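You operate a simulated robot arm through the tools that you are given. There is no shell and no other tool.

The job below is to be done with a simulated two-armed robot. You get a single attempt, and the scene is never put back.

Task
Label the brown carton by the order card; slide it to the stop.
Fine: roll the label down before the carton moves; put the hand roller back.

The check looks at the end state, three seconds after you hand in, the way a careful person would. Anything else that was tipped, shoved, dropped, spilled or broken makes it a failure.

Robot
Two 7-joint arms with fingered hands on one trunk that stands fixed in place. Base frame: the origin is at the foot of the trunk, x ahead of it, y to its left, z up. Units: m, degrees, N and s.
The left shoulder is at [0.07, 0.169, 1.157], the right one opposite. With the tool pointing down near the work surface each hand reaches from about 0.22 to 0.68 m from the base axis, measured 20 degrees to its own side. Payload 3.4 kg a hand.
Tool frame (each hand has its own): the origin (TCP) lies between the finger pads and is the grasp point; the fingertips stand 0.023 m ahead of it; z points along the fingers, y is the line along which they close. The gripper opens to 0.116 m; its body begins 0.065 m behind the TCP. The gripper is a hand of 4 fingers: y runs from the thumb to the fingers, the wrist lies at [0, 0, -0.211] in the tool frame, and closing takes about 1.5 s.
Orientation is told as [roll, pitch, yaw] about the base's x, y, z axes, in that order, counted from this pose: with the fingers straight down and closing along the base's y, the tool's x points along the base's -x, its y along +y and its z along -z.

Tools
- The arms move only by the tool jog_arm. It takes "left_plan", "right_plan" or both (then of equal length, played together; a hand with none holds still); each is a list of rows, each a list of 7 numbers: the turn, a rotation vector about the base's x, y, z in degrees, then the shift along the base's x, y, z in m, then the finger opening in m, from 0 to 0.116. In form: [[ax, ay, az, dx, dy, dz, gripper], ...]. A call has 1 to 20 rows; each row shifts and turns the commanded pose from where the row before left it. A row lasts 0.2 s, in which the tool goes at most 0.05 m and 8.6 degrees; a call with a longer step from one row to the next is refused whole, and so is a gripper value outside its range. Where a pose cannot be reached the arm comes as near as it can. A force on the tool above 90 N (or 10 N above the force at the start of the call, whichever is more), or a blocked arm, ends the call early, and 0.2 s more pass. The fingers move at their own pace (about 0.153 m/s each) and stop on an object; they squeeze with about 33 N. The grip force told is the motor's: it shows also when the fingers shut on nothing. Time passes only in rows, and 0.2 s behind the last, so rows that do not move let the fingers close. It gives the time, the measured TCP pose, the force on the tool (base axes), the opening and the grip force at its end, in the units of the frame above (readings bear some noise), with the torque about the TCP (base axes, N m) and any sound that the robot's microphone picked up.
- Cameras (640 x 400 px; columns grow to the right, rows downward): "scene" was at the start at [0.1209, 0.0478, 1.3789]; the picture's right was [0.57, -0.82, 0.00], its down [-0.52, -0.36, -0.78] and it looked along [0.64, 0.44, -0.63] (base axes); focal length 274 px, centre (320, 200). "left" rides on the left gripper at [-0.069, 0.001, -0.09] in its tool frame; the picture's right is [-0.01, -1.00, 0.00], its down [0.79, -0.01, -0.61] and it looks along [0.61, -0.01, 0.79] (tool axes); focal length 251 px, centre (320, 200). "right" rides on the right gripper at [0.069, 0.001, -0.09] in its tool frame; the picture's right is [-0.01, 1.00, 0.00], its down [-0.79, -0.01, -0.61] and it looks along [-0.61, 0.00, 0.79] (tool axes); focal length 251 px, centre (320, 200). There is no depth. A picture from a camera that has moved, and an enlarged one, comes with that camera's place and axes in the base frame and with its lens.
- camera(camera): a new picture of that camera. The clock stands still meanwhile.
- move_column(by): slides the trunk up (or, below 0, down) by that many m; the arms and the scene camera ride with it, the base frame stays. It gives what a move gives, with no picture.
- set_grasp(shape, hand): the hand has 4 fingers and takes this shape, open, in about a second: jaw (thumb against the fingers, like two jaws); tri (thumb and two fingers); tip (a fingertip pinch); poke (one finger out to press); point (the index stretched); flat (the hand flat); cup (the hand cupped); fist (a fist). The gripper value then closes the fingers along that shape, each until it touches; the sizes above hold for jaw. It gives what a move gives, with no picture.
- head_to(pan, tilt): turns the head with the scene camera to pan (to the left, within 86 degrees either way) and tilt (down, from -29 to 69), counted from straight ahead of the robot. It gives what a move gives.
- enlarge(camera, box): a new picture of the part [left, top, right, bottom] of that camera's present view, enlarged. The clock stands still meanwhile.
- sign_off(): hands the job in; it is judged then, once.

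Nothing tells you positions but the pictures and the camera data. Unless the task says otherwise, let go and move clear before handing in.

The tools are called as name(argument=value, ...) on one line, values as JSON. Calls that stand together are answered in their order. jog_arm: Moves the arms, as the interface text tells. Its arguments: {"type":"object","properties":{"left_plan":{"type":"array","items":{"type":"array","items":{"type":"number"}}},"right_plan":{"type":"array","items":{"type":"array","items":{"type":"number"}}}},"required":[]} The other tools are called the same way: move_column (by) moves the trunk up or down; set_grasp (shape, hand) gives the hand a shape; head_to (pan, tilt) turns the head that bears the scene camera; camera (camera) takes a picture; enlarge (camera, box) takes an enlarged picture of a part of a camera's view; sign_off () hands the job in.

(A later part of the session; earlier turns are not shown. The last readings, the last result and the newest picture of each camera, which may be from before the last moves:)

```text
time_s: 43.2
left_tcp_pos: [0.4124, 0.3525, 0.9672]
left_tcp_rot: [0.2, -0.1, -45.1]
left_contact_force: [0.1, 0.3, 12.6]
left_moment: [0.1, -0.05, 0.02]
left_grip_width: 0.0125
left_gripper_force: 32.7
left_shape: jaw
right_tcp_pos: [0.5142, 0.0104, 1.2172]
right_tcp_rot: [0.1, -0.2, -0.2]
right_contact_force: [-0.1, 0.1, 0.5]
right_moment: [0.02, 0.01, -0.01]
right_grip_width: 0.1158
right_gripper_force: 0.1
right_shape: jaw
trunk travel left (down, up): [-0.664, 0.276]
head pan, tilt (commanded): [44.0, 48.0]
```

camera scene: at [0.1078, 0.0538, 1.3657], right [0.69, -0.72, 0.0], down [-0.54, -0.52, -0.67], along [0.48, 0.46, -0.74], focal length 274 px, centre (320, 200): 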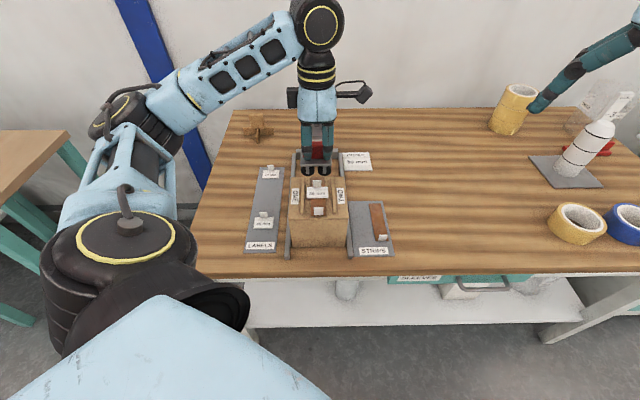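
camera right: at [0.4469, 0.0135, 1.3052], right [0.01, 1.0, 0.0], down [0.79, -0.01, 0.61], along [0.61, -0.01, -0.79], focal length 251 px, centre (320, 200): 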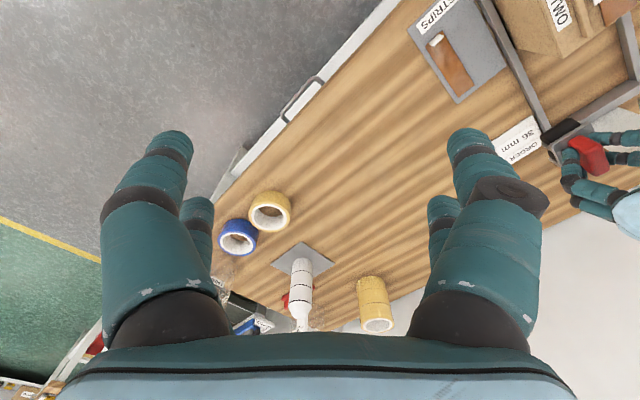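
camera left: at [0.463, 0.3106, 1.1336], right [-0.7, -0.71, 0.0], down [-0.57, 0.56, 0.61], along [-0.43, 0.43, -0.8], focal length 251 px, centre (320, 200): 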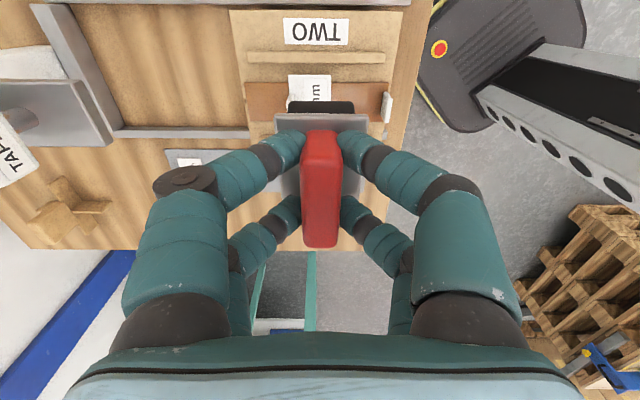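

The rollers bear on the label with about 15 N, and the torque shows the load is on the label. I'll roll gently side to side within the ribs.

jog_arm(left_plan=[[0, 0, 0, -0.0015, 0.0015, -0.0005, 0.0], [0, 0, 0, -0.002, 0.002, 0, 0.0], [0, 0, 0, -0.0015, 0.0015, 0, 0.0], [0, 0, 0, 0.0015, -0.0015, 0, 0.0], [0, 0, 0, 0.002, -0.002, 0, 0.0], [0, 0, 0, 0.0025, -0.0025, 0, 0.0], [0, 0, 0, 0.0025, -0.0025, 0, 0.0], [0, 0, 0, 0.0015, -0.0015, 0, 0.0], [0, 0, 0, 0, 0, 0, 0.0]])

enlarge(camera="scene", box=[290, 160, 350, 215])

enlarge(camera="left", box=[225, 40, 425, 150])

```text
time_s: 45.2
left_tcp_pos: [0.4156, 0.3464, 0.968]
left_tcp_rot: [0.2, 0.0, -45.0]
left_contact_force: [-0.9, 1.7, 21.9]
left_moment: [0.18, 0.11, 0.01]
left_grip_width: 0.0126
left_gripper_force: 33.1
left_shape: jaw
right_tcp_pos: [0.5134, 0.0089, 1.217]
right_tcp_rot: [0.2, -0.2, -0.1]
right_contact_force: [0.7, -0.1, -0.1]
right_moment: [0.03, 0.01, -0.01]
right_grip_width: 0.1161
right_gripper_force: 0.0
right_shape: jaw
trunk travel left (down, up): [-0.664, 0.276]
head pan, tilt (commanded): [44.0, 48.0]
```

```text
7.27 times, centred on (320, 188) of scene
camera zoom: at [0.1042, 0.0515, 1.3661], right [0.69, -0.72, 0.0], down [-0.53, -0.52, -0.67], along [0.48, 0.47, -0.74], focal length 1996 px, centre (320, 291)
```

zoom: 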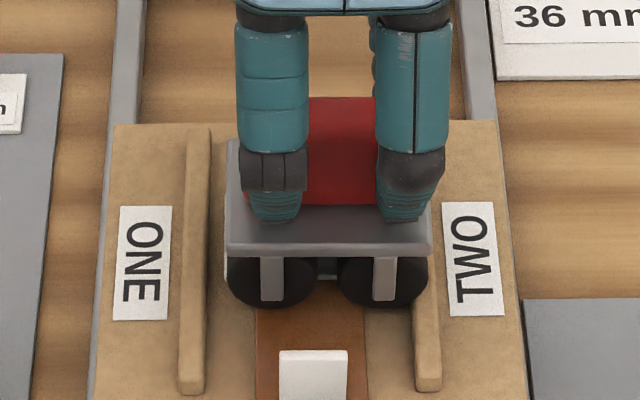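

```text
3.20 times, centred on (325, 95) of left
camera zoom: at [0.4651, 0.2987, 1.056], right [-0.7, -0.71, 0.0], down [-0.57, 0.56, 0.61], along [-0.43, 0.43, -0.8], focal length 805 px, centre (304, 536)
```

zoom: 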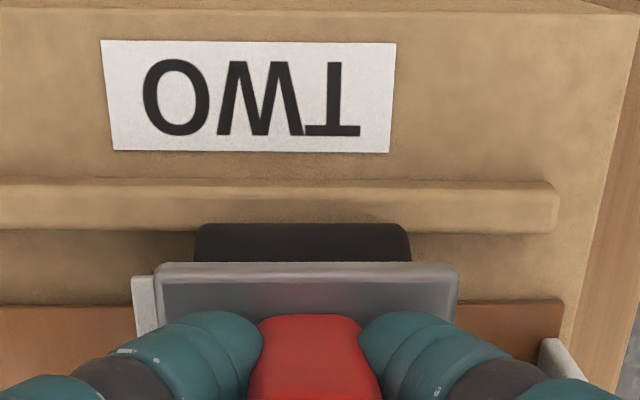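

Rolling works and the load stays on the label (about 20 N). I'll complete several more strokes, then lift off.

jog_arm(left_plan=[[0, 0, 0, -0.0015, 0.0015, 0, 0.0], [0, 0, 0, -0.002, 0.002, 0, 0.0], [0, 0, 0, -0.002, 0.002, 0, 0.0], [0, 0, 0, -0.002, 0.002, 0, 0.0], [0, 0, 0, -0.002, 0.002, 0, 0.0], [0, 0, 0, -0.0005, 0.0005, 0, 0.0], [0, 0, 0, 0.0015, -0.0015, 0, 0.0], [0, 0, 0, 0.002, -0.002, 0, 0.0], [0, 0, 0, 0.002, -0.002, 0, 0.0], [0, 0, 0, 0.002, -0.002, 0, 0.0], [0, 0, 0, 0.0015, -0.0015, 0, 0.0], [0, 0, 0, -0.0015, 0.0015, 0, 0.0], [0, 0, 0, -0.002, 0.002, 0, 0.0], [0, 0, 0, -0.002, 0.002, 0, 0.0], [0, 0, 0, -0.002, 0.002, 0, 0.0], [0, 0, 0, -0.0015, 0.0015, 0, 0.0], [0, 0, 0, 0, 0, 0, 0.0]])

enlarge(camera="scene", box=[290, 160, 350, 215])

```text
time_s: 48.9
left_tcp_pos: [0.4069, 0.3559, 0.9667]
left_tcp_rot: [0.2, 0.1, -45.0]
left_contact_force: [4.1, -4.5, 27.7]
left_moment: [-0.17, -0.14, 0.14]
left_grip_width: 0.0132
left_gripper_force: 32.7
left_shape: jaw
right_tcp_pos: [0.5126, 0.0093, 1.2173]
right_tcp_rot: [0.2, -0.2, -0.1]
right_contact_force: [0.0, -0.4, 0.8]
right_moment: [0.0, -0.01, -0.01]
right_grip_width: 0.1158
right_gripper_force: 0.1
right_shape: jaw
trunk travel left (down, up): [-0.664, 0.276]
head pan, tilt (commanded): [44.0, 48.0]
```

```text
7.27 times, centred on (320, 188) of scene
camera zoom: at [0.1048, 0.0497, 1.3662], right [0.69, -0.72, 0.0], down [-0.53, -0.51, -0.67], along [0.48, 0.47, -0.74], focal length 1996 px, centre (320, 291)
```

zoom: 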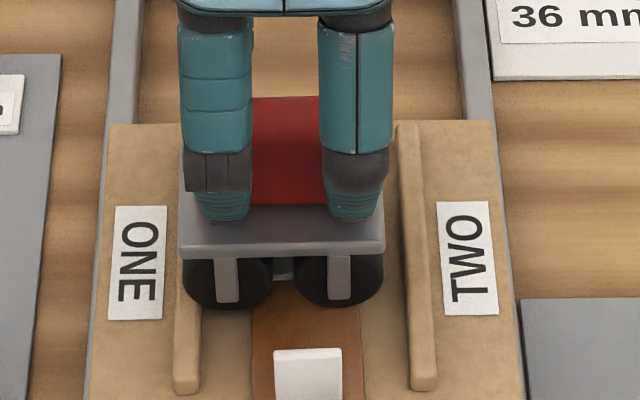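

The roller just touched rib ONE, so I'll move back to the middle and lift off to inspect.

jog_arm(left_plan=[[0, 0, 0, 0.0015, -0.0015, 0.0005, 0.0], [0, 0, 0, 0.002, -0.002, 0.0005, 0.0], [0, 0, 0, 0, 0, 0.003, 0.0], [0, 0, 0, 0, 0, 0.008, 0.0], [0, 0, 0, 0, 0, 0.02, 0.0], [0, 0, 0, 0, 0, 0.03, 0.0], [0, 0, 0, 0, 0, 0.01, 0.0], [0, 0, 0, 0, 0, 0, 0.0]])

enlarge(camera="scene", box=[285, 140, 355, 220])

enlarge(camera="left", box=[225, 0, 425, 150])

```text
time_s: 50.6
left_tcp_pos: [0.4122, 0.3559, 1.0356]
left_tcp_rot: [0.0, 0.1, -45.0]
left_contact_force: [-0.3, 0.5, -2.5]
left_moment: [-0.02, -0.01, -0.03]
left_grip_width: 0.013
left_gripper_force: 32.7
left_shape: jaw
right_tcp_pos: [0.5162, 0.0112, 1.2167]
right_tcp_rot: [0.0, -0.1, -0.2]
right_contact_force: [0.9, 0.1, -0.2]
right_moment: [0.02, 0.02, 0.0]
right_grip_width: 0.1161
right_gripper_force: 0.1
right_shape: jaw
trunk travel left (down, up): [-0.664, 0.276]
head pan, tilt (commanded): [44.0, 48.0]
```

```text
5.00 times, centred on (320, 180) of scene
camera zoom: at [0.1077, 0.0539, 1.3657], right [0.69, -0.72, 0.0], down [-0.53, -0.52, -0.67], along [0.48, 0.46, -0.74], focal length 1372 px, centre (320, 300)
```

zoom: 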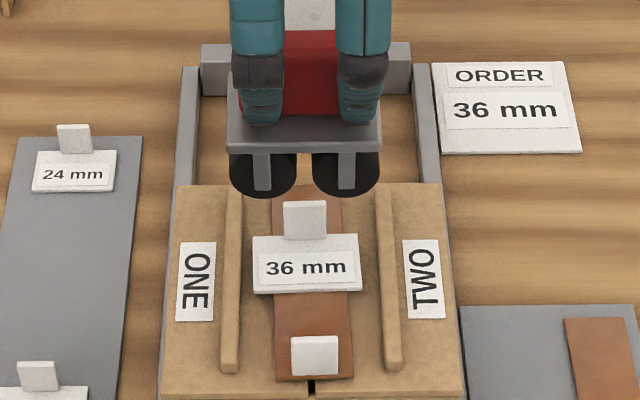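

```text
2.67 times, centred on (325, 75) of left
camera zoom: at [0.4623, 0.3083, 1.1246], right [-0.7, -0.71, 0.0], down [-0.57, 0.56, 0.61], along [-0.43, 0.43, -0.79], focal length 670 px, centre (307, 533)
```

zoom: 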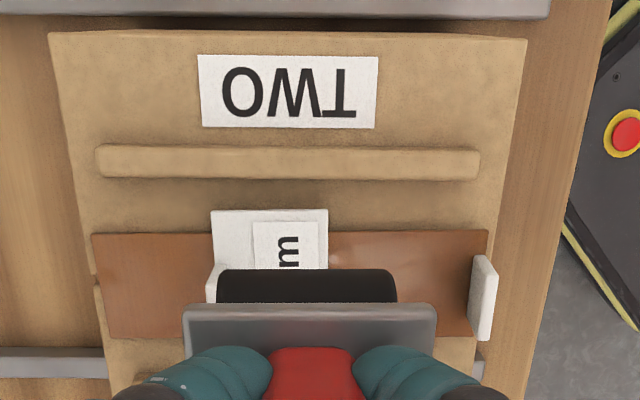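

The label is flat and in place after the first rolling. I'll also roll it lengthwise in the channel direction, from the tab outward, so I turn the roller back in line first.

jog_arm(left_plan=[[0, 0, 7.5, -0.0006, 0, 0, 0.0], [0, 0, 7.5, -0.0006, 0, 0, 0.0], [0, 0, 7.5, -0.0006, 0, 0, 0.0], [0, 0, 7.5, -0.0006, 0, 0, 0.0], [0, 0, 7.5, -0.0006, 0, 0, 0.0], [0, 0, 7.5, -0.0006, 0, 0, 0.0], [0, 0, 7.5, -0.0006, 0, 0, 0.0], [0, 0, 7.5, -0.0006, 0, 0, 0.0], [0, 0, 7.5, -0.0006, 0, 0, 0.0], [0, 0, 7.5, -0.0006, 0, 0, 0.0], [0, 0, 7.5, 0, -0.0005, 0, 0.0], [0, 0, 7.5, 0, -0.0005, 0, 0.0], [0, 0, 0, 0, 0, 0, 0.0]])

enlarge(camera="left", box=[225, 0, 425, 150])

enlarge(camera="scene", box=[285, 140, 355, 220])

```text
time_s: 53.5
left_tcp_pos: [0.4059, 0.3553, 1.0367]
left_tcp_rot: [0.1, 0.0, 45.1]
left_contact_force: [-1.2, -0.5, -1.0]
left_moment: [-0.03, 0.03, -0.01]
left_grip_width: 0.0129
left_gripper_force: 33.3
left_shape: jaw
right_tcp_pos: [0.5169, 0.0116, 1.215]
right_tcp_rot: [0.0, -0.1, -0.1]
right_contact_force: [0.1, -0.4, 0.7]
right_moment: [0.04, -0.02, -0.03]
right_grip_width: 0.1158
right_gripper_force: 0.1
right_shape: jaw
trunk travel left (down, up): [-0.664, 0.276]
head pan, tilt (commanded): [44.0, 48.0]
```

```text
2.67 times, centred on (325, 75) of left
camera zoom: at [0.4541, 0.4036, 1.126], right [0.71, -0.7, 0.0], down [-0.56, -0.57, 0.61], along [-0.43, -0.43, -0.79], focal length 670 px, centre (307, 533)
```

zoom: 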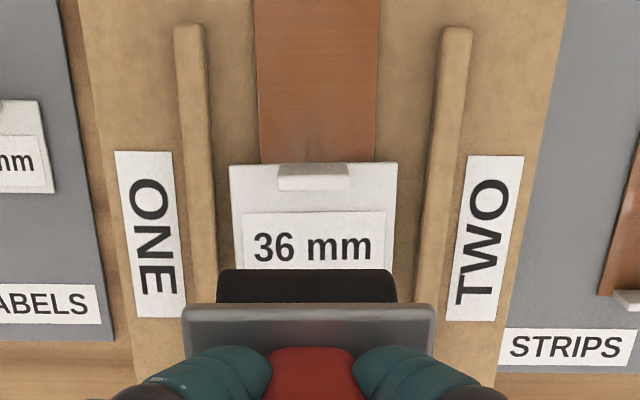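

```text
5.00 times, centred on (320, 180) of scene
camera zoom: at [0.1074, 0.0539, 1.3657], right [0.69, -0.72, 0.0], down [-0.53, -0.52, -0.67], along [0.48, 0.46, -0.74], focal length 1372 px, centre (320, 300)
```

zoom: 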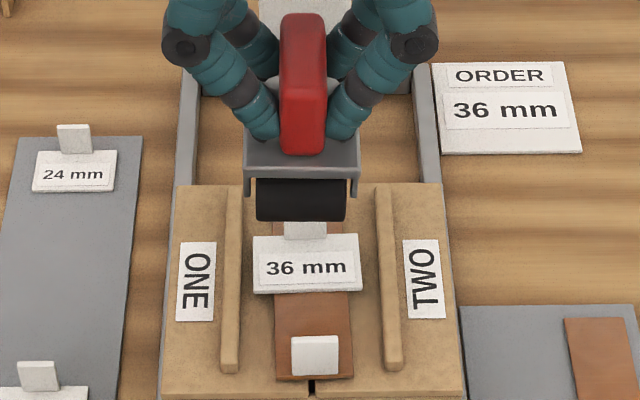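

The far roller sits about 3 mm short of the tab and between the ribs. I lower it onto the label in this direction too.

jog_arm(left_plan=[[0, 0, 0, 0.0012, -0.0012, -0.01, 0.0], [0, 0, 0, 0, 0, -0.02, 0.0], [0, 0, 0, 0, 0, -0.02, 0.0], [0, 0, 0, 0, 0, -0.01, 0.0], [0, 0, 0, 0, 0, -0.003, 0.0], [0, 0, 0, 0, 0, 0, 0.0]])

enlarge(camera="left", box=[225, 20, 425, 150])

enlarge(camera="scene", box=[290, 150, 350, 215])

```text
time_s: 54.9
left_tcp_pos: [0.4067, 0.3536, 0.9731]
left_tcp_rot: [0.1, 0.1, 45.0]
left_contact_force: [-0.3, 0.2, -1.0]
left_moment: [0.02, 0.0, 0.01]
left_grip_width: 0.0128
left_gripper_force: 33.0
left_shape: jaw
right_tcp_pos: [0.5163, 0.013, 1.217]
right_tcp_rot: [0.0, -0.2, -0.1]
right_contact_force: [-0.8, 0.0, 0.4]
right_moment: [0.04, 0.0, 0.03]
right_grip_width: 0.1157
right_gripper_force: 0.0
right_shape: jaw
trunk travel left (down, up): [-0.664, 0.276]
head pan, tilt (commanded): [44.0, 48.0]
```

```text
3.08 times, centred on (325, 85) of left
camera zoom: at [0.4555, 0.4032, 1.0627], right [0.71, -0.7, 0.0], down [-0.56, -0.57, 0.61], along [-0.43, -0.43, -0.79], focal length 774 px, centre (305, 554)
```

zoom: 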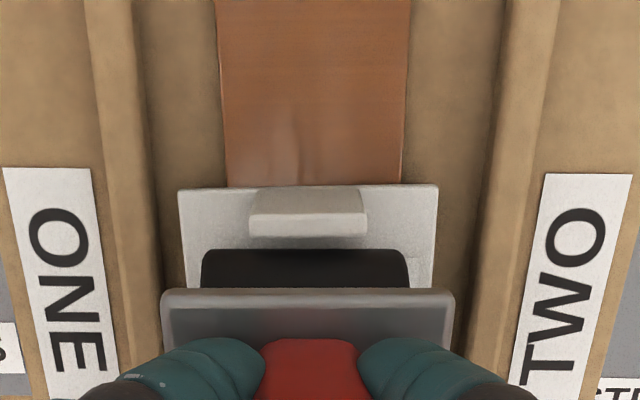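

```text
6.15 times, centred on (320, 182) of scene
camera zoom: at [0.1074, 0.0539, 1.3657], right [0.69, -0.72, 0.0], down [-0.53, -0.52, -0.67], along [0.48, 0.46, -0.74], focal length 1689 px, centre (320, 308)
```

zoom: 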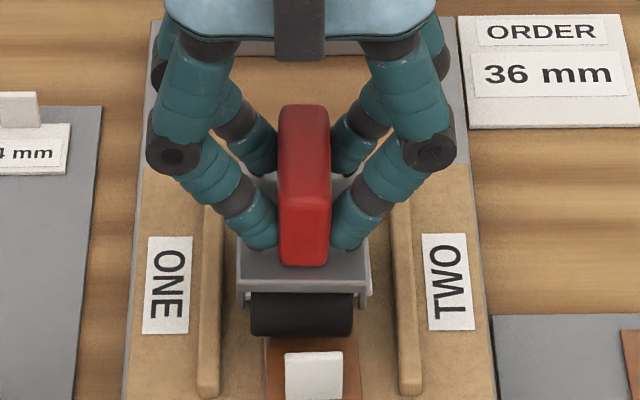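

jog_arm(left_plan=[[0, 0, 0, 0, 0, -0.0015, 0.0], [0, 0, 0, 0, 0, -0.0015, 0.0], [0, 0, 0, 0, 0, 0, 0.0]])

jog_arm(left_plan=[[0, 0, 0, 0, 0, -0.0015, 0.0], [0, 0, 0, 0, 0, 0, 0.0]])

jog_arm(left_plan=[[0, 0, 0, 0, 0, -0.0015, 0.0], [0, 0, 0, 0, 0, 0, 0.0]])

```text
time_s: 55.6
left_tcp_pos: [0.4087, 0.3554, 0.9698]
left_tcp_rot: [0.0, 0.0, 45.0]
left_contact_force: [0.3, 0.4, -1.3]
left_moment: [-0.03, -0.02, -0.02]
left_grip_width: 0.0133
left_gripper_force: 33.3
left_shape: jaw
right_tcp_pos: [0.5166, 0.0115, 1.2163]
right_tcp_rot: [0.0, -0.1, -0.1]
right_contact_force: [1.0, -0.5, 0.0]
right_moment: [-0.01, 0.03, 0.01]
right_grip_width: 0.1156
right_gripper_force: 0.1
right_shape: jaw
trunk travel left (down, up): [-0.664, 0.276]
head pan, tilt (commanded): [44.0, 48.0]
```

```text
time_s: 56.2
left_tcp_pos: [0.4075, 0.3545, 0.9693]
left_tcp_rot: [0.0, 0.1, 44.9]
left_contact_force: [-0.4, 0.6, -0.9]
left_moment: [0.01, 0.02, -0.01]
left_grip_width: 0.0128
left_gripper_force: 33.5
left_shape: jaw
right_tcp_pos: [0.5163, 0.0119, 1.2161]
right_tcp_rot: [0.0, -0.1, -0.2]
right_contact_force: [-0.3, 0.9, 0.0]
right_moment: [0.04, -0.01, 0.02]
right_grip_width: 0.1158
right_gripper_force: 0.1
right_shape: jaw
trunk travel left (down, up): [-0.664, 0.276]
head pan, tilt (commanded): [44.0, 48.0]
```

```text
time_s: 56.9
left_tcp_pos: [0.4075, 0.3544, 0.969]
left_tcp_rot: [-0.1, 0.0, 45.0]
left_contact_force: [0.6, -0.6, 1.9]
left_moment: [0.09, -0.07, -0.01]
left_grip_width: 0.0129
left_gripper_force: 32.8
left_shape: jaw
right_tcp_pos: [0.5161, 0.0117, 1.2151]
right_tcp_rot: [0.1, 0.0, -0.1]
right_contact_force: [-0.5, 0.8, -0.8]
right_moment: [0.01, 0.02, -0.03]
right_grip_width: 0.1161
right_gripper_force: 0.2
right_shape: jaw
trunk travel left (down, up): [-0.664, 0.276]
head pan, tilt (commanded): [44.0, 48.0]
```

jog_arm(left_plan=[[0, 0, 0, 0, 0, -0.0015, 0.0], [0, 0, 0, 0, 0, 0, 0.0]])

jog_arm(left_plan=[[0, 0, 0, 0, 0, -0.001, 0.0], [0, 0, 0, 0, 0, 0, 0.0]])

enlarge(camera="left", box=[225, 20, 425, 150])

```text
time_s: 57.5
left_tcp_pos: [0.4065, 0.3539, 0.9685]
left_tcp_rot: [0.0, -0.1, 45.0]
left_contact_force: [0.1, -0.1, 10.2]
left_moment: [0.13, -0.14, -0.02]
left_grip_width: 0.0127
left_gripper_force: 32.7
left_shape: jaw
right_tcp_pos: [0.5155, 0.0113, 1.2178]
right_tcp_rot: [0.2, -0.3, -0.1]
right_contact_force: [0.5, 0.4, -0.2]
right_moment: [-0.02, 0.0, -0.04]
right_grip_width: 0.1159
right_gripper_force: 0.0
right_shape: jaw
trunk travel left (down, up): [-0.664, 0.276]
head pan, tilt (commanded): [44.0, 48.0]
```

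```text
time_s: 58.0
left_tcp_pos: [0.4049, 0.3523, 0.9667]
left_tcp_rot: [0.1, -0.3, 44.9]
left_contact_force: [0.5, 0.2, 17.0]
left_moment: [0.21, -0.23, 0.0]
left_grip_width: 0.0133
left_gripper_force: 33.3
left_shape: jaw
right_tcp_pos: [0.5149, 0.0103, 1.2167]
right_tcp_rot: [0.1, -0.1, -0.2]
right_contact_force: [-0.6, -0.4, 0.5]
right_moment: [-0.02, 0.0, 0.0]
right_grip_width: 0.116
right_gripper_force: 0.0
right_shape: jaw
trunk travel left (down, up): [-0.664, 0.276]
head pan, tilt (commanded): [44.0, 48.0]
```

```text
3.08 times, centred on (325, 85) of left
camera zoom: at [0.4536, 0.4011, 1.0563], right [0.71, -0.7, 0.0], down [-0.56, -0.57, 0.6], along [-0.42, -0.43, -0.8], focal length 774 px, centre (305, 554)
```

zoom: 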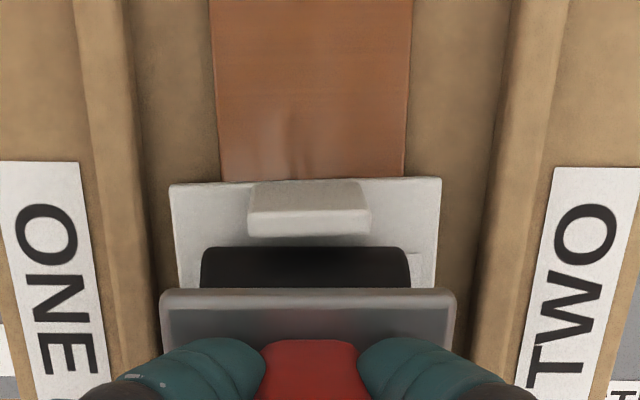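

The far roller bears on the label with about 18 N. I roll back from the tab toward the near edge and return, a few strokes.

jog_arm(left_plan=[[0, 0, 0, -0.0015, -0.0015, 0, 0.0], [0, 0, 0, -0.0015, -0.0015, 0, 0.0], [0, 0, 0, -0.0015, -0.0015, 0, 0.0], [0, 0, 0, -0.0015, -0.0015, 0, 0.0], [0, 0, 0, -0.001, -0.001, 0, 0.0], [0, 0, 0, 0.0015, 0.0015, 0, 0.0], [0, 0, 0, 0.0015, 0.0015, 0, 0.0], [0, 0, 0, 0.0015, 0.0015, 0, 0.0], [0, 0, 0, 0.0015, 0.0015, 0, 0.0], [0, 0, 0, 0, 0, 0, 0.0]])

enlarge(camera="left", box=[225, 20, 425, 150])

```text
time_s: 60.2
left_tcp_pos: [0.4048, 0.3528, 0.9665]
left_tcp_rot: [-0.1, -0.1, 45.0]
left_contact_force: [1.1, -1.5, 14.6]
left_moment: [0.07, -0.26, -0.02]
left_grip_width: 0.0132
left_gripper_force: 32.8
left_shape: jaw
right_tcp_pos: [0.5145, 0.0092, 1.2156]
right_tcp_rot: [0.1, -0.3, -0.1]
right_contact_force: [0.1, 0.3, -0.2]
right_moment: [-0.02, 0.01, 0.01]
right_grip_width: 0.1157
right_gripper_force: 0.1
right_shape: jaw
trunk travel left (down, up): [-0.664, 0.276]
head pan, tilt (commanded): [44.0, 48.0]
```

```text
3.08 times, centred on (325, 85) of left
camera zoom: at [0.4524, 0.4016, 1.0564], right [0.71, -0.7, 0.0], down [-0.56, -0.57, 0.61], along [-0.42, -0.43, -0.8], focal length 774 px, centre (305, 554)
```

zoom: 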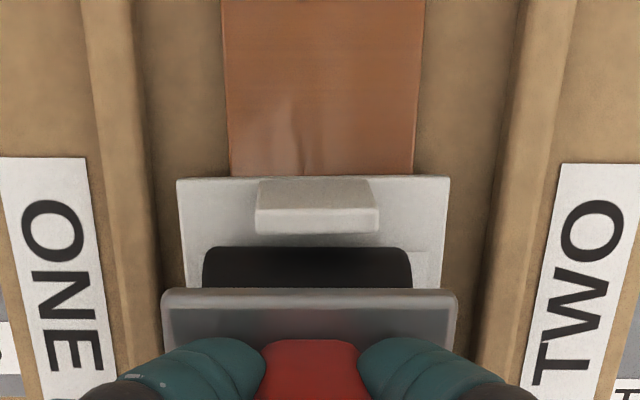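

One more pair of strokes, ending outward, then lift the roller off.

jog_arm(left_plan=[[0, 0, 0, -0.0015, -0.0015, 0, 0.0], [0, 0, 0, -0.0015, -0.0015, 0, 0.0], [0, 0, 0, -0.0015, -0.0015, 0, 0.0], [0, 0, 0, -0.0015, -0.0015, 0, 0.0], [0, 0, 0, 0.0015, 0.0015, 0, 0.0], [0, 0, 0, 0.0015, 0.0015, 0, 0.0], [0, 0, 0, 0.0015, 0.0015, 0, 0.0], [0, 0, 0, 0.0015, 0.0015, 0, 0.0], [0, 0, 0, -0.0015, -0.0015, 0, 0.0], [0, 0, 0, -0.0015, -0.0015, 0, 0.0], [0, 0, 0, -0.0015, -0.0015, 0, 0.0], [0, 0, 0, -0.0015, -0.0015, 0, 0.0], [0, 0, 0, 0, 0, 0.002, 0.0], [0, 0, 0, 0, 0, 0.005, 0.0], [0, 0, 0, 0, 0, 0.015, 0.0], [0, 0, 0, 0, 0, 0.025, 0.0], [0, 0, 0, 0, 0, 0.025, 0.0], [0, 0, 0, 0, 0, 0, 0.0]])

enlarge(camera="left", box=[225, 0, 425, 150])

enlarge(camera="scene", box=[285, 140, 355, 220])

```text
time_s: 64.0
left_tcp_pos: [0.3984, 0.3478, 1.0351]
left_tcp_rot: [0.0, 0.0, 44.9]
left_contact_force: [0.0, 0.1, -1.3]
left_moment: [0.0, -0.01, -0.01]
left_grip_width: 0.0129
left_gripper_force: 33.1
left_shape: jaw
right_tcp_pos: [0.5162, 0.012, 1.2158]
right_tcp_rot: [0.0, -0.1, -0.1]
right_contact_force: [0.7, -0.1, -0.1]
right_moment: [0.01, -0.03, -0.01]
right_grip_width: 0.1157
right_gripper_force: 0.1
right_shape: jaw
trunk travel left (down, up): [-0.664, 0.276]
head pan, tilt (commanded): [44.0, 48.0]
```

```text
2.67 times, centred on (325, 75) of left
camera zoom: at [0.4465, 0.3968, 1.1247], right [0.71, -0.7, 0.0], down [-0.56, -0.57, 0.61], along [-0.43, -0.43, -0.79], focal length 670 px, centre (307, 533)
```

zoom: 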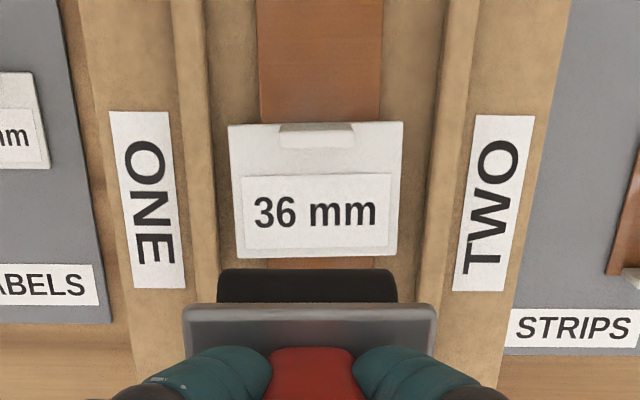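

```text
5.00 times, centred on (320, 180) of scene
camera zoom: at [0.1076, 0.054, 1.3657], right [0.69, -0.72, 0.0], down [-0.53, -0.52, -0.67], along [0.48, 0.46, -0.74], focal length 1372 px, centre (320, 300)
```

zoom: 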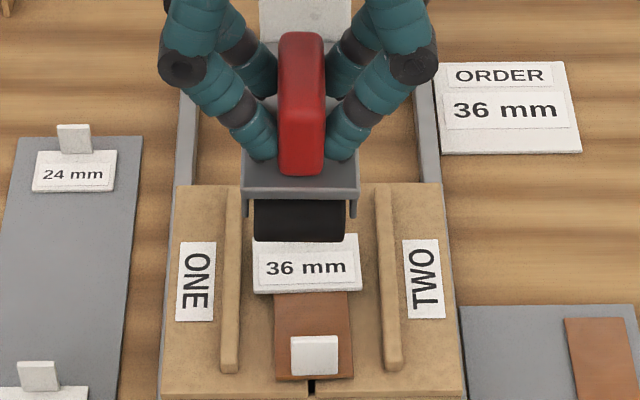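

The label is rolled flat and still square on the carton, which hasn't moved. Now I take the roller back to its original spot.

jog_arm(left_plan=[[0, 0, 0, 0.01, 0.0005, 0, 0.0], [0, 0, 0, 0.018, 0.0007, 0, 0.0], [0, 0, 0, 0.02, 0.0007, 0, 0.0], [0, 0, 0, 0.02, 0.0007, 0, 0.0], [0, 0, 0, 0.02, 0.0007, 0, 0.0], [0, 0, 0, 0.02, 0.0007, 0, 0.0], [0, 0, 0, 0.02, 0.0008, 0, 0.0], [0, 0, 0, 0.02, 0.0008, 0, 0.0], [0, 0, 0, 0.02, 0.0008, 0, 0.0], [0, 0, 0, 0.02, 0.0008, 0, 0.0], [0, 0, 0, 0.0166, 0.0006, 0, 0.0], [0, 0, 0, 0, 0, -0.02, 0.0], [0, 0, 0, 0, 0, -0.03, 0.0], [0, 0, 0, 0, 0, -0.03, 0.0], [0, 0, 0, 0, 0, -0.03, 0.0], [0, 0, 0, 0, 0, -0.03, 0.0], [0, 0, 0, 0, 0, -0.02, 0.0], [0, 0, 0, 0, 0, -0.01, 0.0], [0, 0, 0, 0, 0, 0, 0.0]])

enlarge(camera="scene", box=[345, 155, 395, 205])

```text
time_s: 68.0
left_tcp_pos: [0.6038, 0.3545, 0.8672]
left_tcp_rot: [0.0, 0.0, 45.0]
left_contact_force: [-0.1, 0.5, -1.4]
left_moment: [0.02, -0.01, -0.01]
left_grip_width: 0.0126
left_gripper_force: 32.5
left_shape: jaw
right_tcp_pos: [0.517, 0.0126, 1.2162]
right_tcp_rot: [0.0, -0.1, -0.1]
right_contact_force: [0.0, 0.3, -0.7]
right_moment: [-0.01, -0.01, 0.0]
right_grip_width: 0.1159
right_gripper_force: 0.0
right_shape: jaw
trunk travel left (down, up): [-0.664, 0.276]
head pan, tilt (commanded): [44.0, 48.0]
```

```text
8.00 times, centred on (370, 180) of scene
camera zoom: at [0.1076, 0.0538, 1.3657], right [0.69, -0.72, 0.0], down [-0.53, -0.52, -0.67], along [0.48, 0.46, -0.74], focal length 2195 px, centre (-80, 360)
```

zoom: 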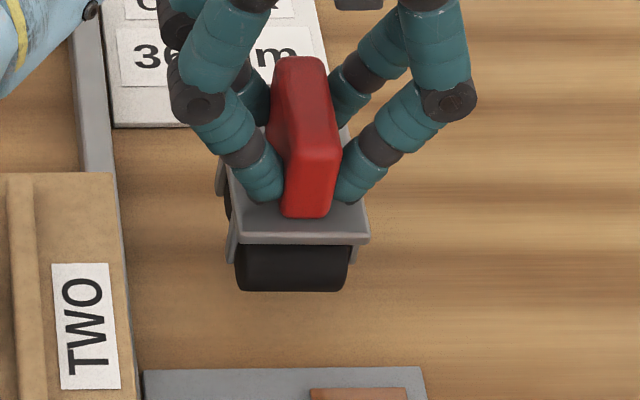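

jog_arm(left_plan=[[0, 0, 0, -0.0003, 0.0006, -0.008, 0.0], [0, 0, 0, 0, 0, -0.006, 0.0], [0, 0, 0, 0, 0, -0.004, 0.0], [0, 0, 0, 0, 0, 0, 0.0]])

enlarge(camera="scene", box=[345, 155, 395, 205])

```text
time_s: 69.0
left_tcp_pos: [0.6058, 0.3542, 0.8488]
left_tcp_rot: [0.0, 0.0, 45.0]
left_contact_force: [-0.5, 0.5, -1.3]
left_moment: [-0.03, -0.02, 0.02]
left_grip_width: 0.0128
left_gripper_force: 32.6
left_shape: jaw
right_tcp_pos: [0.5159, 0.0128, 1.2171]
right_tcp_rot: [0.0, -0.2, -0.1]
right_contact_force: [0.5, -0.9, -0.6]
right_moment: [0.02, 0.02, 0.03]
right_grip_width: 0.116
right_gripper_force: 0.1
right_shape: jaw
trunk travel left (down, up): [-0.664, 0.276]
head pan, tilt (commanded): [44.0, 48.0]
```

```text
8.00 times, centred on (370, 180) of scene
camera zoom: at [0.1076, 0.0539, 1.3657], right [0.69, -0.72, 0.0], down [-0.53, -0.52, -0.67], along [0.48, 0.46, -0.74], focal length 2195 px, centre (-80, 360)
```

zoom: 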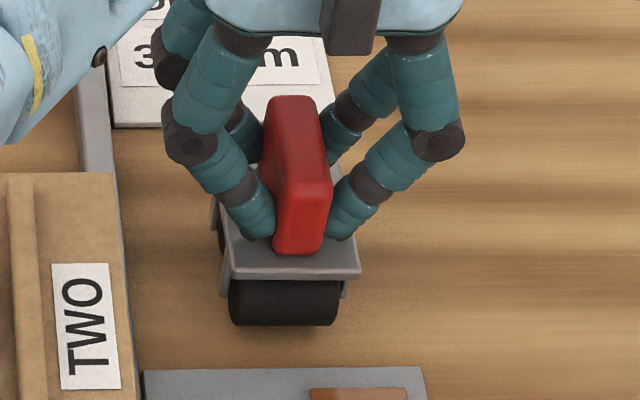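

Slightly off the original mark (about 3 mm to the right), so I correct and set it down in small steps.

jog_arm(left_plan=[[0, 0, 0, -0.0027, 0.001, 0, 0.0], [0, 0, 0, 0, 0, -0.0015, 0.0], [0, 0, 0, 0, 0, 0, 0.0]])

jog_arm(left_plan=[[0, 0, 0, 0, 0, -0.0015, 0.0], [0, 0, 0, 0, 0, 0, 0.0]])

enlarge(camera="scene", box=[345, 155, 395, 205])

```text
time_s: 69.8
left_tcp_pos: [0.6012, 0.3562, 0.8486]
left_tcp_rot: [0.0, 0.0, 45.0]
left_contact_force: [-1.1, 0.7, -1.7]
left_moment: [-0.04, 0.02, 0.01]
left_grip_width: 0.013
left_gripper_force: 32.9
left_shape: jaw
right_tcp_pos: [0.5167, 0.0123, 1.2161]
right_tcp_rot: [0.0, -0.1, 0.0]
right_contact_force: [-0.4, 0.2, -1.0]
right_moment: [0.05, -0.01, -0.04]
right_grip_width: 0.1158
right_gripper_force: 0.2
right_shape: jaw
trunk travel left (down, up): [-0.664, 0.276]
head pan, tilt (commanded): [44.0, 48.0]
```

```text
time_s: 70.5
left_tcp_pos: [0.6019, 0.3558, 0.8472]
left_tcp_rot: [0.0, 0.0, 45.0]
left_contact_force: [0.3, 0.2, -1.4]
left_moment: [0.02, -0.03, 0.0]
left_grip_width: 0.0128
left_gripper_force: 33.0
left_shape: jaw
right_tcp_pos: [0.5166, 0.0115, 1.2162]
right_tcp_rot: [0.1, -0.1, -0.1]
right_contact_force: [0.1, 0.5, -0.3]
right_moment: [-0.01, 0.03, -0.01]
right_grip_width: 0.116
right_gripper_force: 0.0
right_shape: jaw
trunk travel left (down, up): [-0.664, 0.276]
head pan, tilt (commanded): [44.0, 48.0]
```

```text
8.00 times, centred on (370, 180) of scene
camera zoom: at [0.1075, 0.0539, 1.3657], right [0.69, -0.72, 0.0], down [-0.53, -0.52, -0.67], along [0.48, 0.46, -0.74], focal length 2195 px, centre (-80, 360)
```

zoom: 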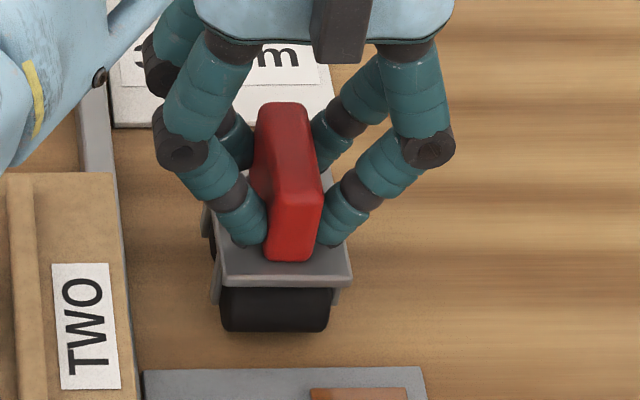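

jog_arm(left_plan=[[0, 0, 0, 0, 0, -0.001, 0.0], [0, 0, 0, 0, 0, 0, 0.0]])

jog_arm(left_plan=[[0, 0, 0, 0, 0, -0.001, 0.0], [0, 0, 0, 0, 0, 0, 0.0]])

jog_arm(left_plan=[[0, 0, 0, 0, 0, -0.001, 0.0], [0, 0, 0, 0, 0, 0, 0.0]])

```text
time_s: 71.0
left_tcp_pos: [0.6021, 0.3565, 0.8456]
left_tcp_rot: [0.1, 0.0, 45.0]
left_contact_force: [0.6, -0.1, -1.5]
left_moment: [0.01, 0.01, -0.01]
left_grip_width: 0.0129
left_gripper_force: 33.5
left_shape: jaw
right_tcp_pos: [0.5157, 0.0132, 1.2151]
right_tcp_rot: [-0.1, -0.1, -0.1]
right_contact_force: [0.1, 0.4, 0.7]
right_moment: [0.01, -0.01, 0.0]
right_grip_width: 0.1157
right_gripper_force: 0.0
right_shape: jaw
trunk travel left (down, up): [-0.664, 0.276]
head pan, tilt (commanded): [44.0, 48.0]
```

```text
time_s: 71.7
left_tcp_pos: [0.6011, 0.3556, 0.8442]
left_tcp_rot: [0.0, 0.0, 45.0]
left_contact_force: [0.7, -0.1, -1.9]
left_moment: [0.0, -0.01, -0.01]
left_grip_width: 0.0126
left_gripper_force: 33.3
left_shape: jaw
right_tcp_pos: [0.5157, 0.0116, 1.2163]
right_tcp_rot: [-0.1, -0.1, -0.1]
right_contact_force: [0.3, -0.1, -0.3]
right_moment: [-0.01, 0.02, -0.01]
right_grip_width: 0.116
right_gripper_force: 0.1
right_shape: jaw
trunk travel left (down, up): [-0.664, 0.276]
head pan, tilt (commanded): [44.0, 48.0]
```

```text
time_s: 72.2
left_tcp_pos: [0.6024, 0.3557, 0.8445]
left_tcp_rot: [0.0, 0.1, 45.1]
left_contact_force: [0.3, 0.6, 1.9]
left_moment: [-0.1, 0.02, 0.01]
left_grip_width: 0.0128
left_gripper_force: 32.9
left_shape: jaw
right_tcp_pos: [0.5159, 0.0122, 1.217]
right_tcp_rot: [-0.1, -0.1, -0.1]
right_contact_force: [0.5, 0.0, -0.6]
right_moment: [0.0, -0.01, 0.02]
right_grip_width: 0.1159
right_gripper_force: 0.0
right_shape: jaw
trunk travel left (down, up): [-0.664, 0.276]
head pan, tilt (commanded): [44.0, 48.0]
```

The near roller touches first; half a millimetre more to seat both, then I open the hand.

jog_arm(left_plan=[[0, 0, 0, 0, 0, -0.0006, 0.0], [0, 0, 0, 0, 0, 0, 0.0], [0, 0, 0, 0, 0, 0, 0.02], [0, 0, 0, 0, 0, 0, 0.035], [0, 0, 0, 0, 0, 0, 0.05], [0, 0, 0, 0, 0, 0, 0.05]])

enlarge(camera="scene", box=[345, 155, 395, 205])

enlarge(camera="left", box=[230, 70, 410, 240])

```text
time_s: 73.7
left_tcp_pos: [0.6006, 0.3554, 0.8426]
left_tcp_rot: [0.0, 0.0, 44.9]
left_contact_force: [-0.6, -0.6, -0.5]
left_moment: [0.01, 0.02, 0.0]
left_grip_width: 0.0494
left_gripper_force: 0.0
left_shape: jaw
right_tcp_pos: [0.5162, 0.0113, 1.2163]
right_tcp_rot: [0.0, 0.0, -0.1]
right_contact_force: [0.7, 0.0, 0.3]
right_moment: [0.03, 0.0, -0.03]
right_grip_width: 0.1157
right_gripper_force: 0.0
right_shape: jaw
trunk travel left (down, up): [-0.664, 0.276]
head pan, tilt (commanded): [44.0, 48.0]
```

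```text
8.00 times, centred on (370, 180) of scene
camera zoom: at [0.1075, 0.0537, 1.3657], right [0.69, -0.72, 0.0], down [-0.53, -0.52, -0.67], along [0.48, 0.46, -0.74], focal length 2195 px, centre (-80, 360)
```

zoom: 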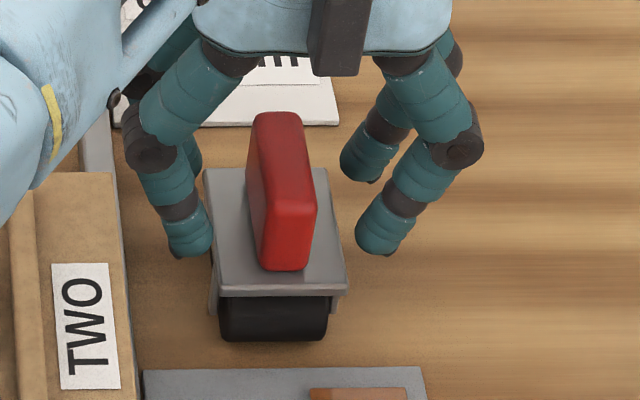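

```text
2.35 times, centred on (320, 155) of left
camera zoom: at [0.6494, 0.4046, 0.9314], right [0.71, -0.7, 0.0], down [-0.56, -0.57, 0.61], along [-0.43, -0.43, -0.79], focal length 592 px, centre (320, 306)
```

zoom: 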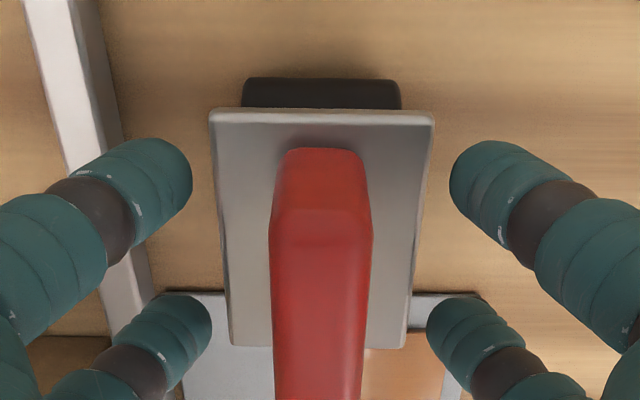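

The roller stands upright within about 3 mm of its original spot. I rise straight up and clear.

jog_arm(left_plan=[[0, 0, 0, 0, 0, 0.01, 0.055], [0, 0, 0, 0, 0, 0.03, 0.055], [0, 0, 0, 0, 0, 0.04, 0.055], [0, 0, 0, 0, 0, 0.04, 0.055], [0, 0, 0, 0, 0, 0.04, 0.055], [0, 0, 0, 0, 0, 0.04, 0.055], [0, 0, 0, 0, 0, 0, 0.055]])

enlarge(camera="scene", box=[280, 140, 400, 260])

```text
time_s: 75.2
left_tcp_pos: [0.6011, 0.3568, 1.0428]
left_tcp_rot: [0.0, 0.1, 45.1]
left_contact_force: [-0.3, -0.5, -1.0]
left_moment: [-0.05, -0.02, 0.01]
left_grip_width: 0.0546
left_gripper_force: 0.0
left_shape: jaw
right_tcp_pos: [0.5175, 0.0133, 1.2165]
right_tcp_rot: [0.0, -0.1, -0.1]
right_contact_force: [0.6, 0.6, -0.1]
right_moment: [-0.03, 0.0, -0.02]
right_grip_width: 0.1159
right_gripper_force: 0.0
right_shape: jaw
trunk travel left (down, up): [-0.664, 0.276]
head pan, tilt (commanded): [44.0, 48.0]
```

```text
3.33 times, centred on (340, 200) of scene
camera zoom: at [0.1076, 0.0542, 1.3657], right [0.69, -0.72, 0.0], down [-0.53, -0.52, -0.67], along [0.48, 0.46, -0.74], focal length 915 px, centre (253, 200)
```

zoom: 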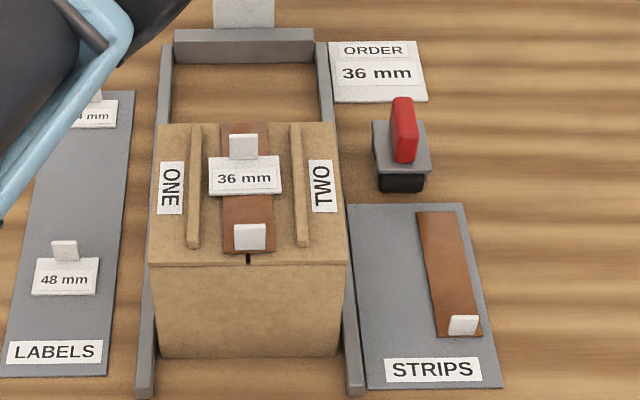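

Everything is in place: label rolled, roller back. Next I move the left hand to the near side of the carton, high up, and tilt the fingers forward for pushing.

jog_arm(left_plan=[[0, 0, 0, -0.012, -0.004, 0.02, 0.055], [0, 0, 0, -0.024, -0.0075, 0.01, 0.055], [0, 0, 0, -0.024, -0.0075, 0, 0.055], [0, 0, 0, -0.024, -0.0075, 0, 0.055], [0, 0, 0, -0.024, -0.0075, 0, 0.055], [0, 0, 0, -0.024, -0.0075, 0, 0.055], [0, 0, 0, -0.024, -0.0075, 0, 0.055], [0, 0, 0, -0.024, -0.0075, 0, 0.055], [0, 0, 0, -0.024, -0.0075, 0, 0.055], [0, 0, 0, -0.024, -0.0075, 0, 0.055], [0, 0, 0, -0.024, -0.0075, 0, 0.055], [0, 0, 0, -0.024, -0.008, 0, 0.055], [0, 0, 0, 0, 0, 0, 0.055]])

camera(camera="scene")

```text
time_s: 78.0
left_tcp_pos: [0.3911, 0.2775, 1.0908]
left_tcp_rot: [0.9, -1.7, 41.4]
left_contact_force: [0.6, -0.9, 0.2]
left_moment: [0.03, -0.03, -0.06]
left_grip_width: 0.0545
left_gripper_force: 0.0
left_shape: jaw
left hand out of reach, approached as far as the arm can: row 7, 8, 11, 12
right_tcp_pos: [0.5161, 0.0129, 1.2165]
right_tcp_rot: [0.0, -0.2, -0.1]
right_contact_force: [0.1, 0.5, -0.5]
right_moment: [-0.03, 0.0, -0.01]
right_grip_width: 0.1161
right_gripper_force: 0.1
right_shape: jaw
trunk travel left (down, up): [-0.664, 0.276]
head pan, tilt (commanded): [44.0, 48.0]
```

```text
taken
camera scene: at [0.1072, 0.0533, 1.3658], right [0.69, -0.72, 0.0], down [-0.53, -0.52, -0.67], along [0.48, 0.47, -0.74], focal length 274 px, centre (320, 200)
```

scene: 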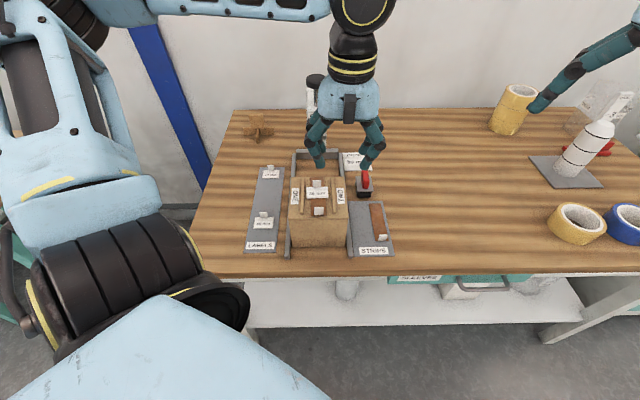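

The arm cannot hold that heading so close to the trunk. I'll turn the hand the other way (closing along the channel), where an upright, fully open hand can push with its leading fingertips, and check the reach.

jog_arm(left_plan=[[0, 0, -7.5, 0, 0, 0, 0.116], [0, 0, -7.5, 0, 0, 0, 0.116], [0, 0, -7.5, 0, 0, 0, 0.116], [0, 0, -7.5, 0, 0, 0, 0.116], [0, 0, -7.5, 0, 0, 0, 0.116], [0, 0, -7.5, 0, 0, 0, 0.116], [0, 0, -7.5, 0, 0, 0, 0.116], [0, 0, -7.5, 0, 0, 0, 0.116], [0, 0, -7.5, 0, 0, 0, 0.116], [0, 0, -7.5, 0, 0, 0, 0.116], [0, 0, -7.5, 0, 0, 0, 0.116], [0, 0, -7.5, 0, 0, 0, 0.116], [0, 0, 0, 0, 0, 0, 0.116], [0, 0, 0, 0, 0, 0, 0.116]])

camera(camera="scene")

```text
time_s: 81.0
left_tcp_pos: [0.3906, 0.2827, 1.0885]
left_tcp_rot: [0.8, -1.8, -48.4]
left_contact_force: [0.0, 0.1, 0.2]
left_moment: [0.02, 0.01, 0.0]
left_grip_width: 0.1157
left_gripper_force: 0.0
left_shape: jaw
right_tcp_pos: [0.5172, 0.012, 1.2151]
right_tcp_rot: [0.0, -0.1, 0.0]
right_contact_force: [0.1, -0.3, -0.5]
right_moment: [0.01, 0.0, -0.02]
right_grip_width: 0.1158
right_gripper_force: 0.0
right_shape: jaw
trunk travel left (down, up): [-0.664, 0.276]
head pan, tilt (commanded): [44.0, 48.0]
```

```text
taken
camera scene: at [0.1072, 0.0537, 1.3658], right [0.69, -0.72, 0.0], down [-0.53, -0.52, -0.67], along [0.48, 0.46, -0.74], focal length 274 px, centre (320, 200)
```

scene: 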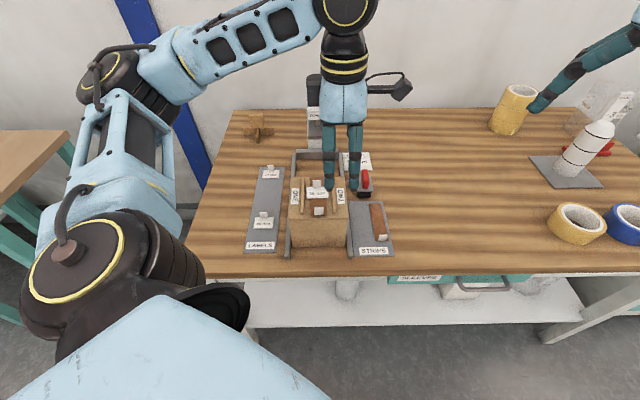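

jog_arm(left_plan=[[-0.8, 1.8, 3.4, 0, 0, 0, 0.116], [0, 0, 0, -0.01, -0.004, 0, 0.116], [0, 0, 0, -0.015, -0.005, 0, 0.116], [0, 0, 0, -0.015, -0.005, 0, 0.116], [0, 0, 0, -0.015, -0.005, 0, 0.116], [0, 0, 0, -0.015, -0.005, 0, 0.116], [0, 0, 0, -0.015, -0.005, 0, 0.116], [0, 0, 0, 0, 0, 0, 0.116]])

camera(camera="scene")

camera(camera="left")

```text
time_s: 82.8
left_tcp_pos: [0.3052, 0.2524, 1.0876]
left_tcp_rot: [-1.0, -1.2, -44.9]
left_contact_force: [0.7, 0.4, 0.3]
left_moment: [-0.02, 0.01, -0.01]
left_grip_width: 0.1159
left_gripper_force: 0.2
left_shape: jaw
right_tcp_pos: [0.5167, 0.0139, 1.2155]
right_tcp_rot: [0.0, -0.2, -0.1]
right_contact_force: [0.2, 0.2, 0.1]
right_moment: [-0.01, 0.0, 0.01]
right_grip_width: 0.1158
right_gripper_force: 0.0
right_shape: jaw
trunk travel left (down, up): [-0.664, 0.276]
head pan, tilt (commanded): [44.0, 48.0]
```

```text
taken
camera scene: at [0.1074, 0.0537, 1.3658], right [0.69, -0.72, 0.0], down [-0.53, -0.52, -0.67], along [0.48, 0.46, -0.74], focal length 274 px, centre (320, 200)
```

scene: 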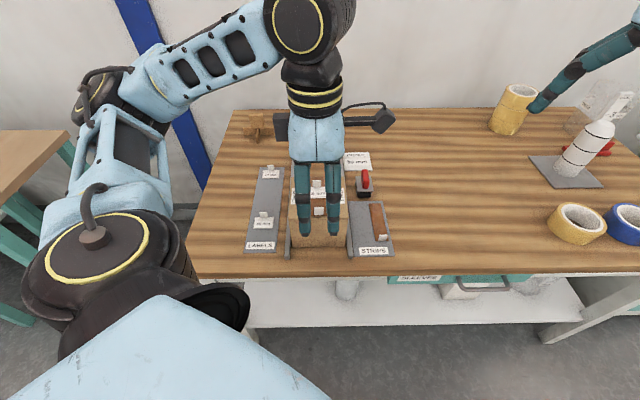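

```text
taken
camera left: at [0.3555, 0.2057, 1.1777], right [-0.7, -0.71, 0.02], down [-0.57, 0.57, 0.59], along [-0.43, 0.4, -0.81], focal length 251 px, centre (320, 200)
```

left: 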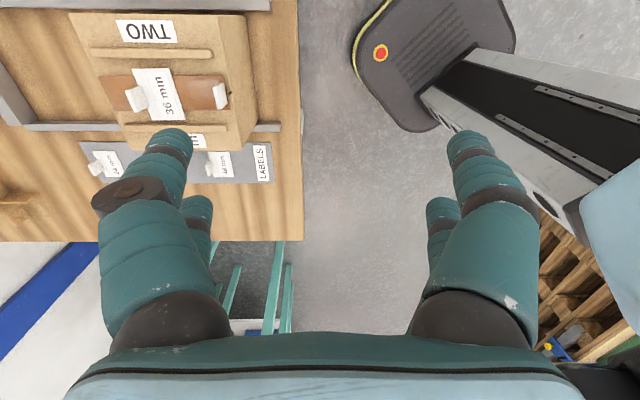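

The hand holds this pose over the near end. I'll back off 2 cm for clearance from the carton's front face, level the hand, and descend partway.

jog_arm(left_plan=[[0, 0, 0, -0.007, -0.007, 0, 0.116], [0, 0, 0, -0.007, -0.007, 0, 0.116], [0, 0, 0, 0, 0, -0.03, 0.116], [0, 0, 0, 0, 0, -0.03, 0.116], [0, 0, 0, 0, 0, -0.03, 0.116], [0, 0, 0, 0, 0, -0.02, 0.116], [0, 0, 0, 0, 0, 0, 0.116]])

camera(camera="left")

enlarge(camera="scene", box=[240, 100, 400, 300])

```text
time_s: 84.5
left_tcp_pos: [0.3016, 0.2389, 0.9788]
left_tcp_rot: [-1.1, -1.1, -44.9]
left_contact_force: [1.5, 0.6, 0.3]
left_moment: [-0.01, -0.01, 0.01]
left_grip_width: 0.1161
left_gripper_force: 0.0
left_shape: jaw
left hand out of reach, approached as far as the arm can: row 5, 6
right_tcp_pos: [0.516, 0.0128, 1.2171]
right_tcp_rot: [0.0, -0.2, 0.0]
right_contact_force: [-0.5, -0.1, -0.1]
right_moment: [-0.02, 0.01, 0.01]
right_grip_width: 0.1159
right_gripper_force: 0.0
right_shape: jaw
trunk travel left (down, up): [-0.664, 0.276]
head pan, tilt (commanded): [44.0, 48.0]
```

```text
taken
camera left: at [0.3521, 0.1945, 1.0701], right [-0.7, -0.71, 0.02], down [-0.57, 0.57, 0.59], along [-0.43, 0.4, -0.81], focal length 251 px, centre (320, 200)
```

left: 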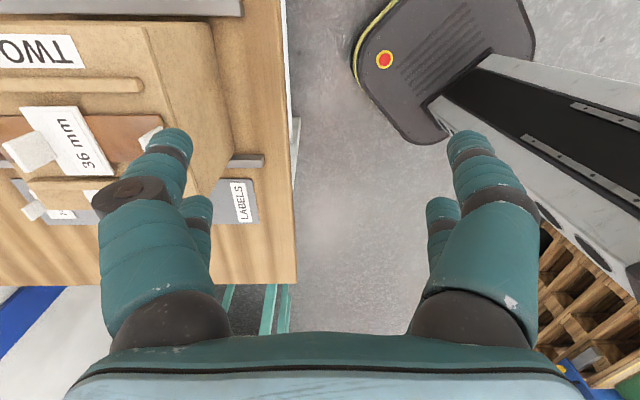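

```text
2.00 times, centred on (320, 200) of scene
camera zoom: at [0.107, 0.0535, 1.3658], right [0.69, -0.72, 0.0], down [-0.53, -0.52, -0.67], along [0.48, 0.46, -0.74], focal length 549 px, centre (320, 200)
```

zoom: 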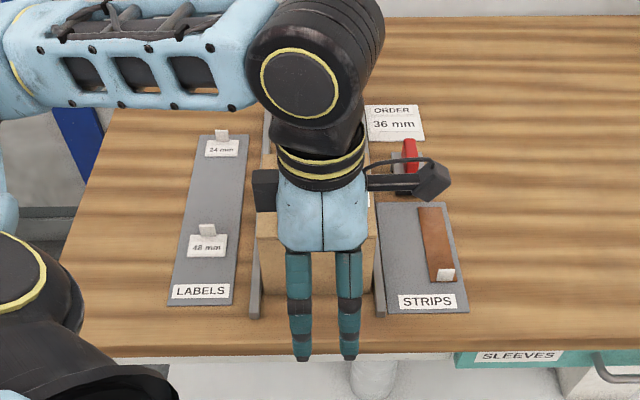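

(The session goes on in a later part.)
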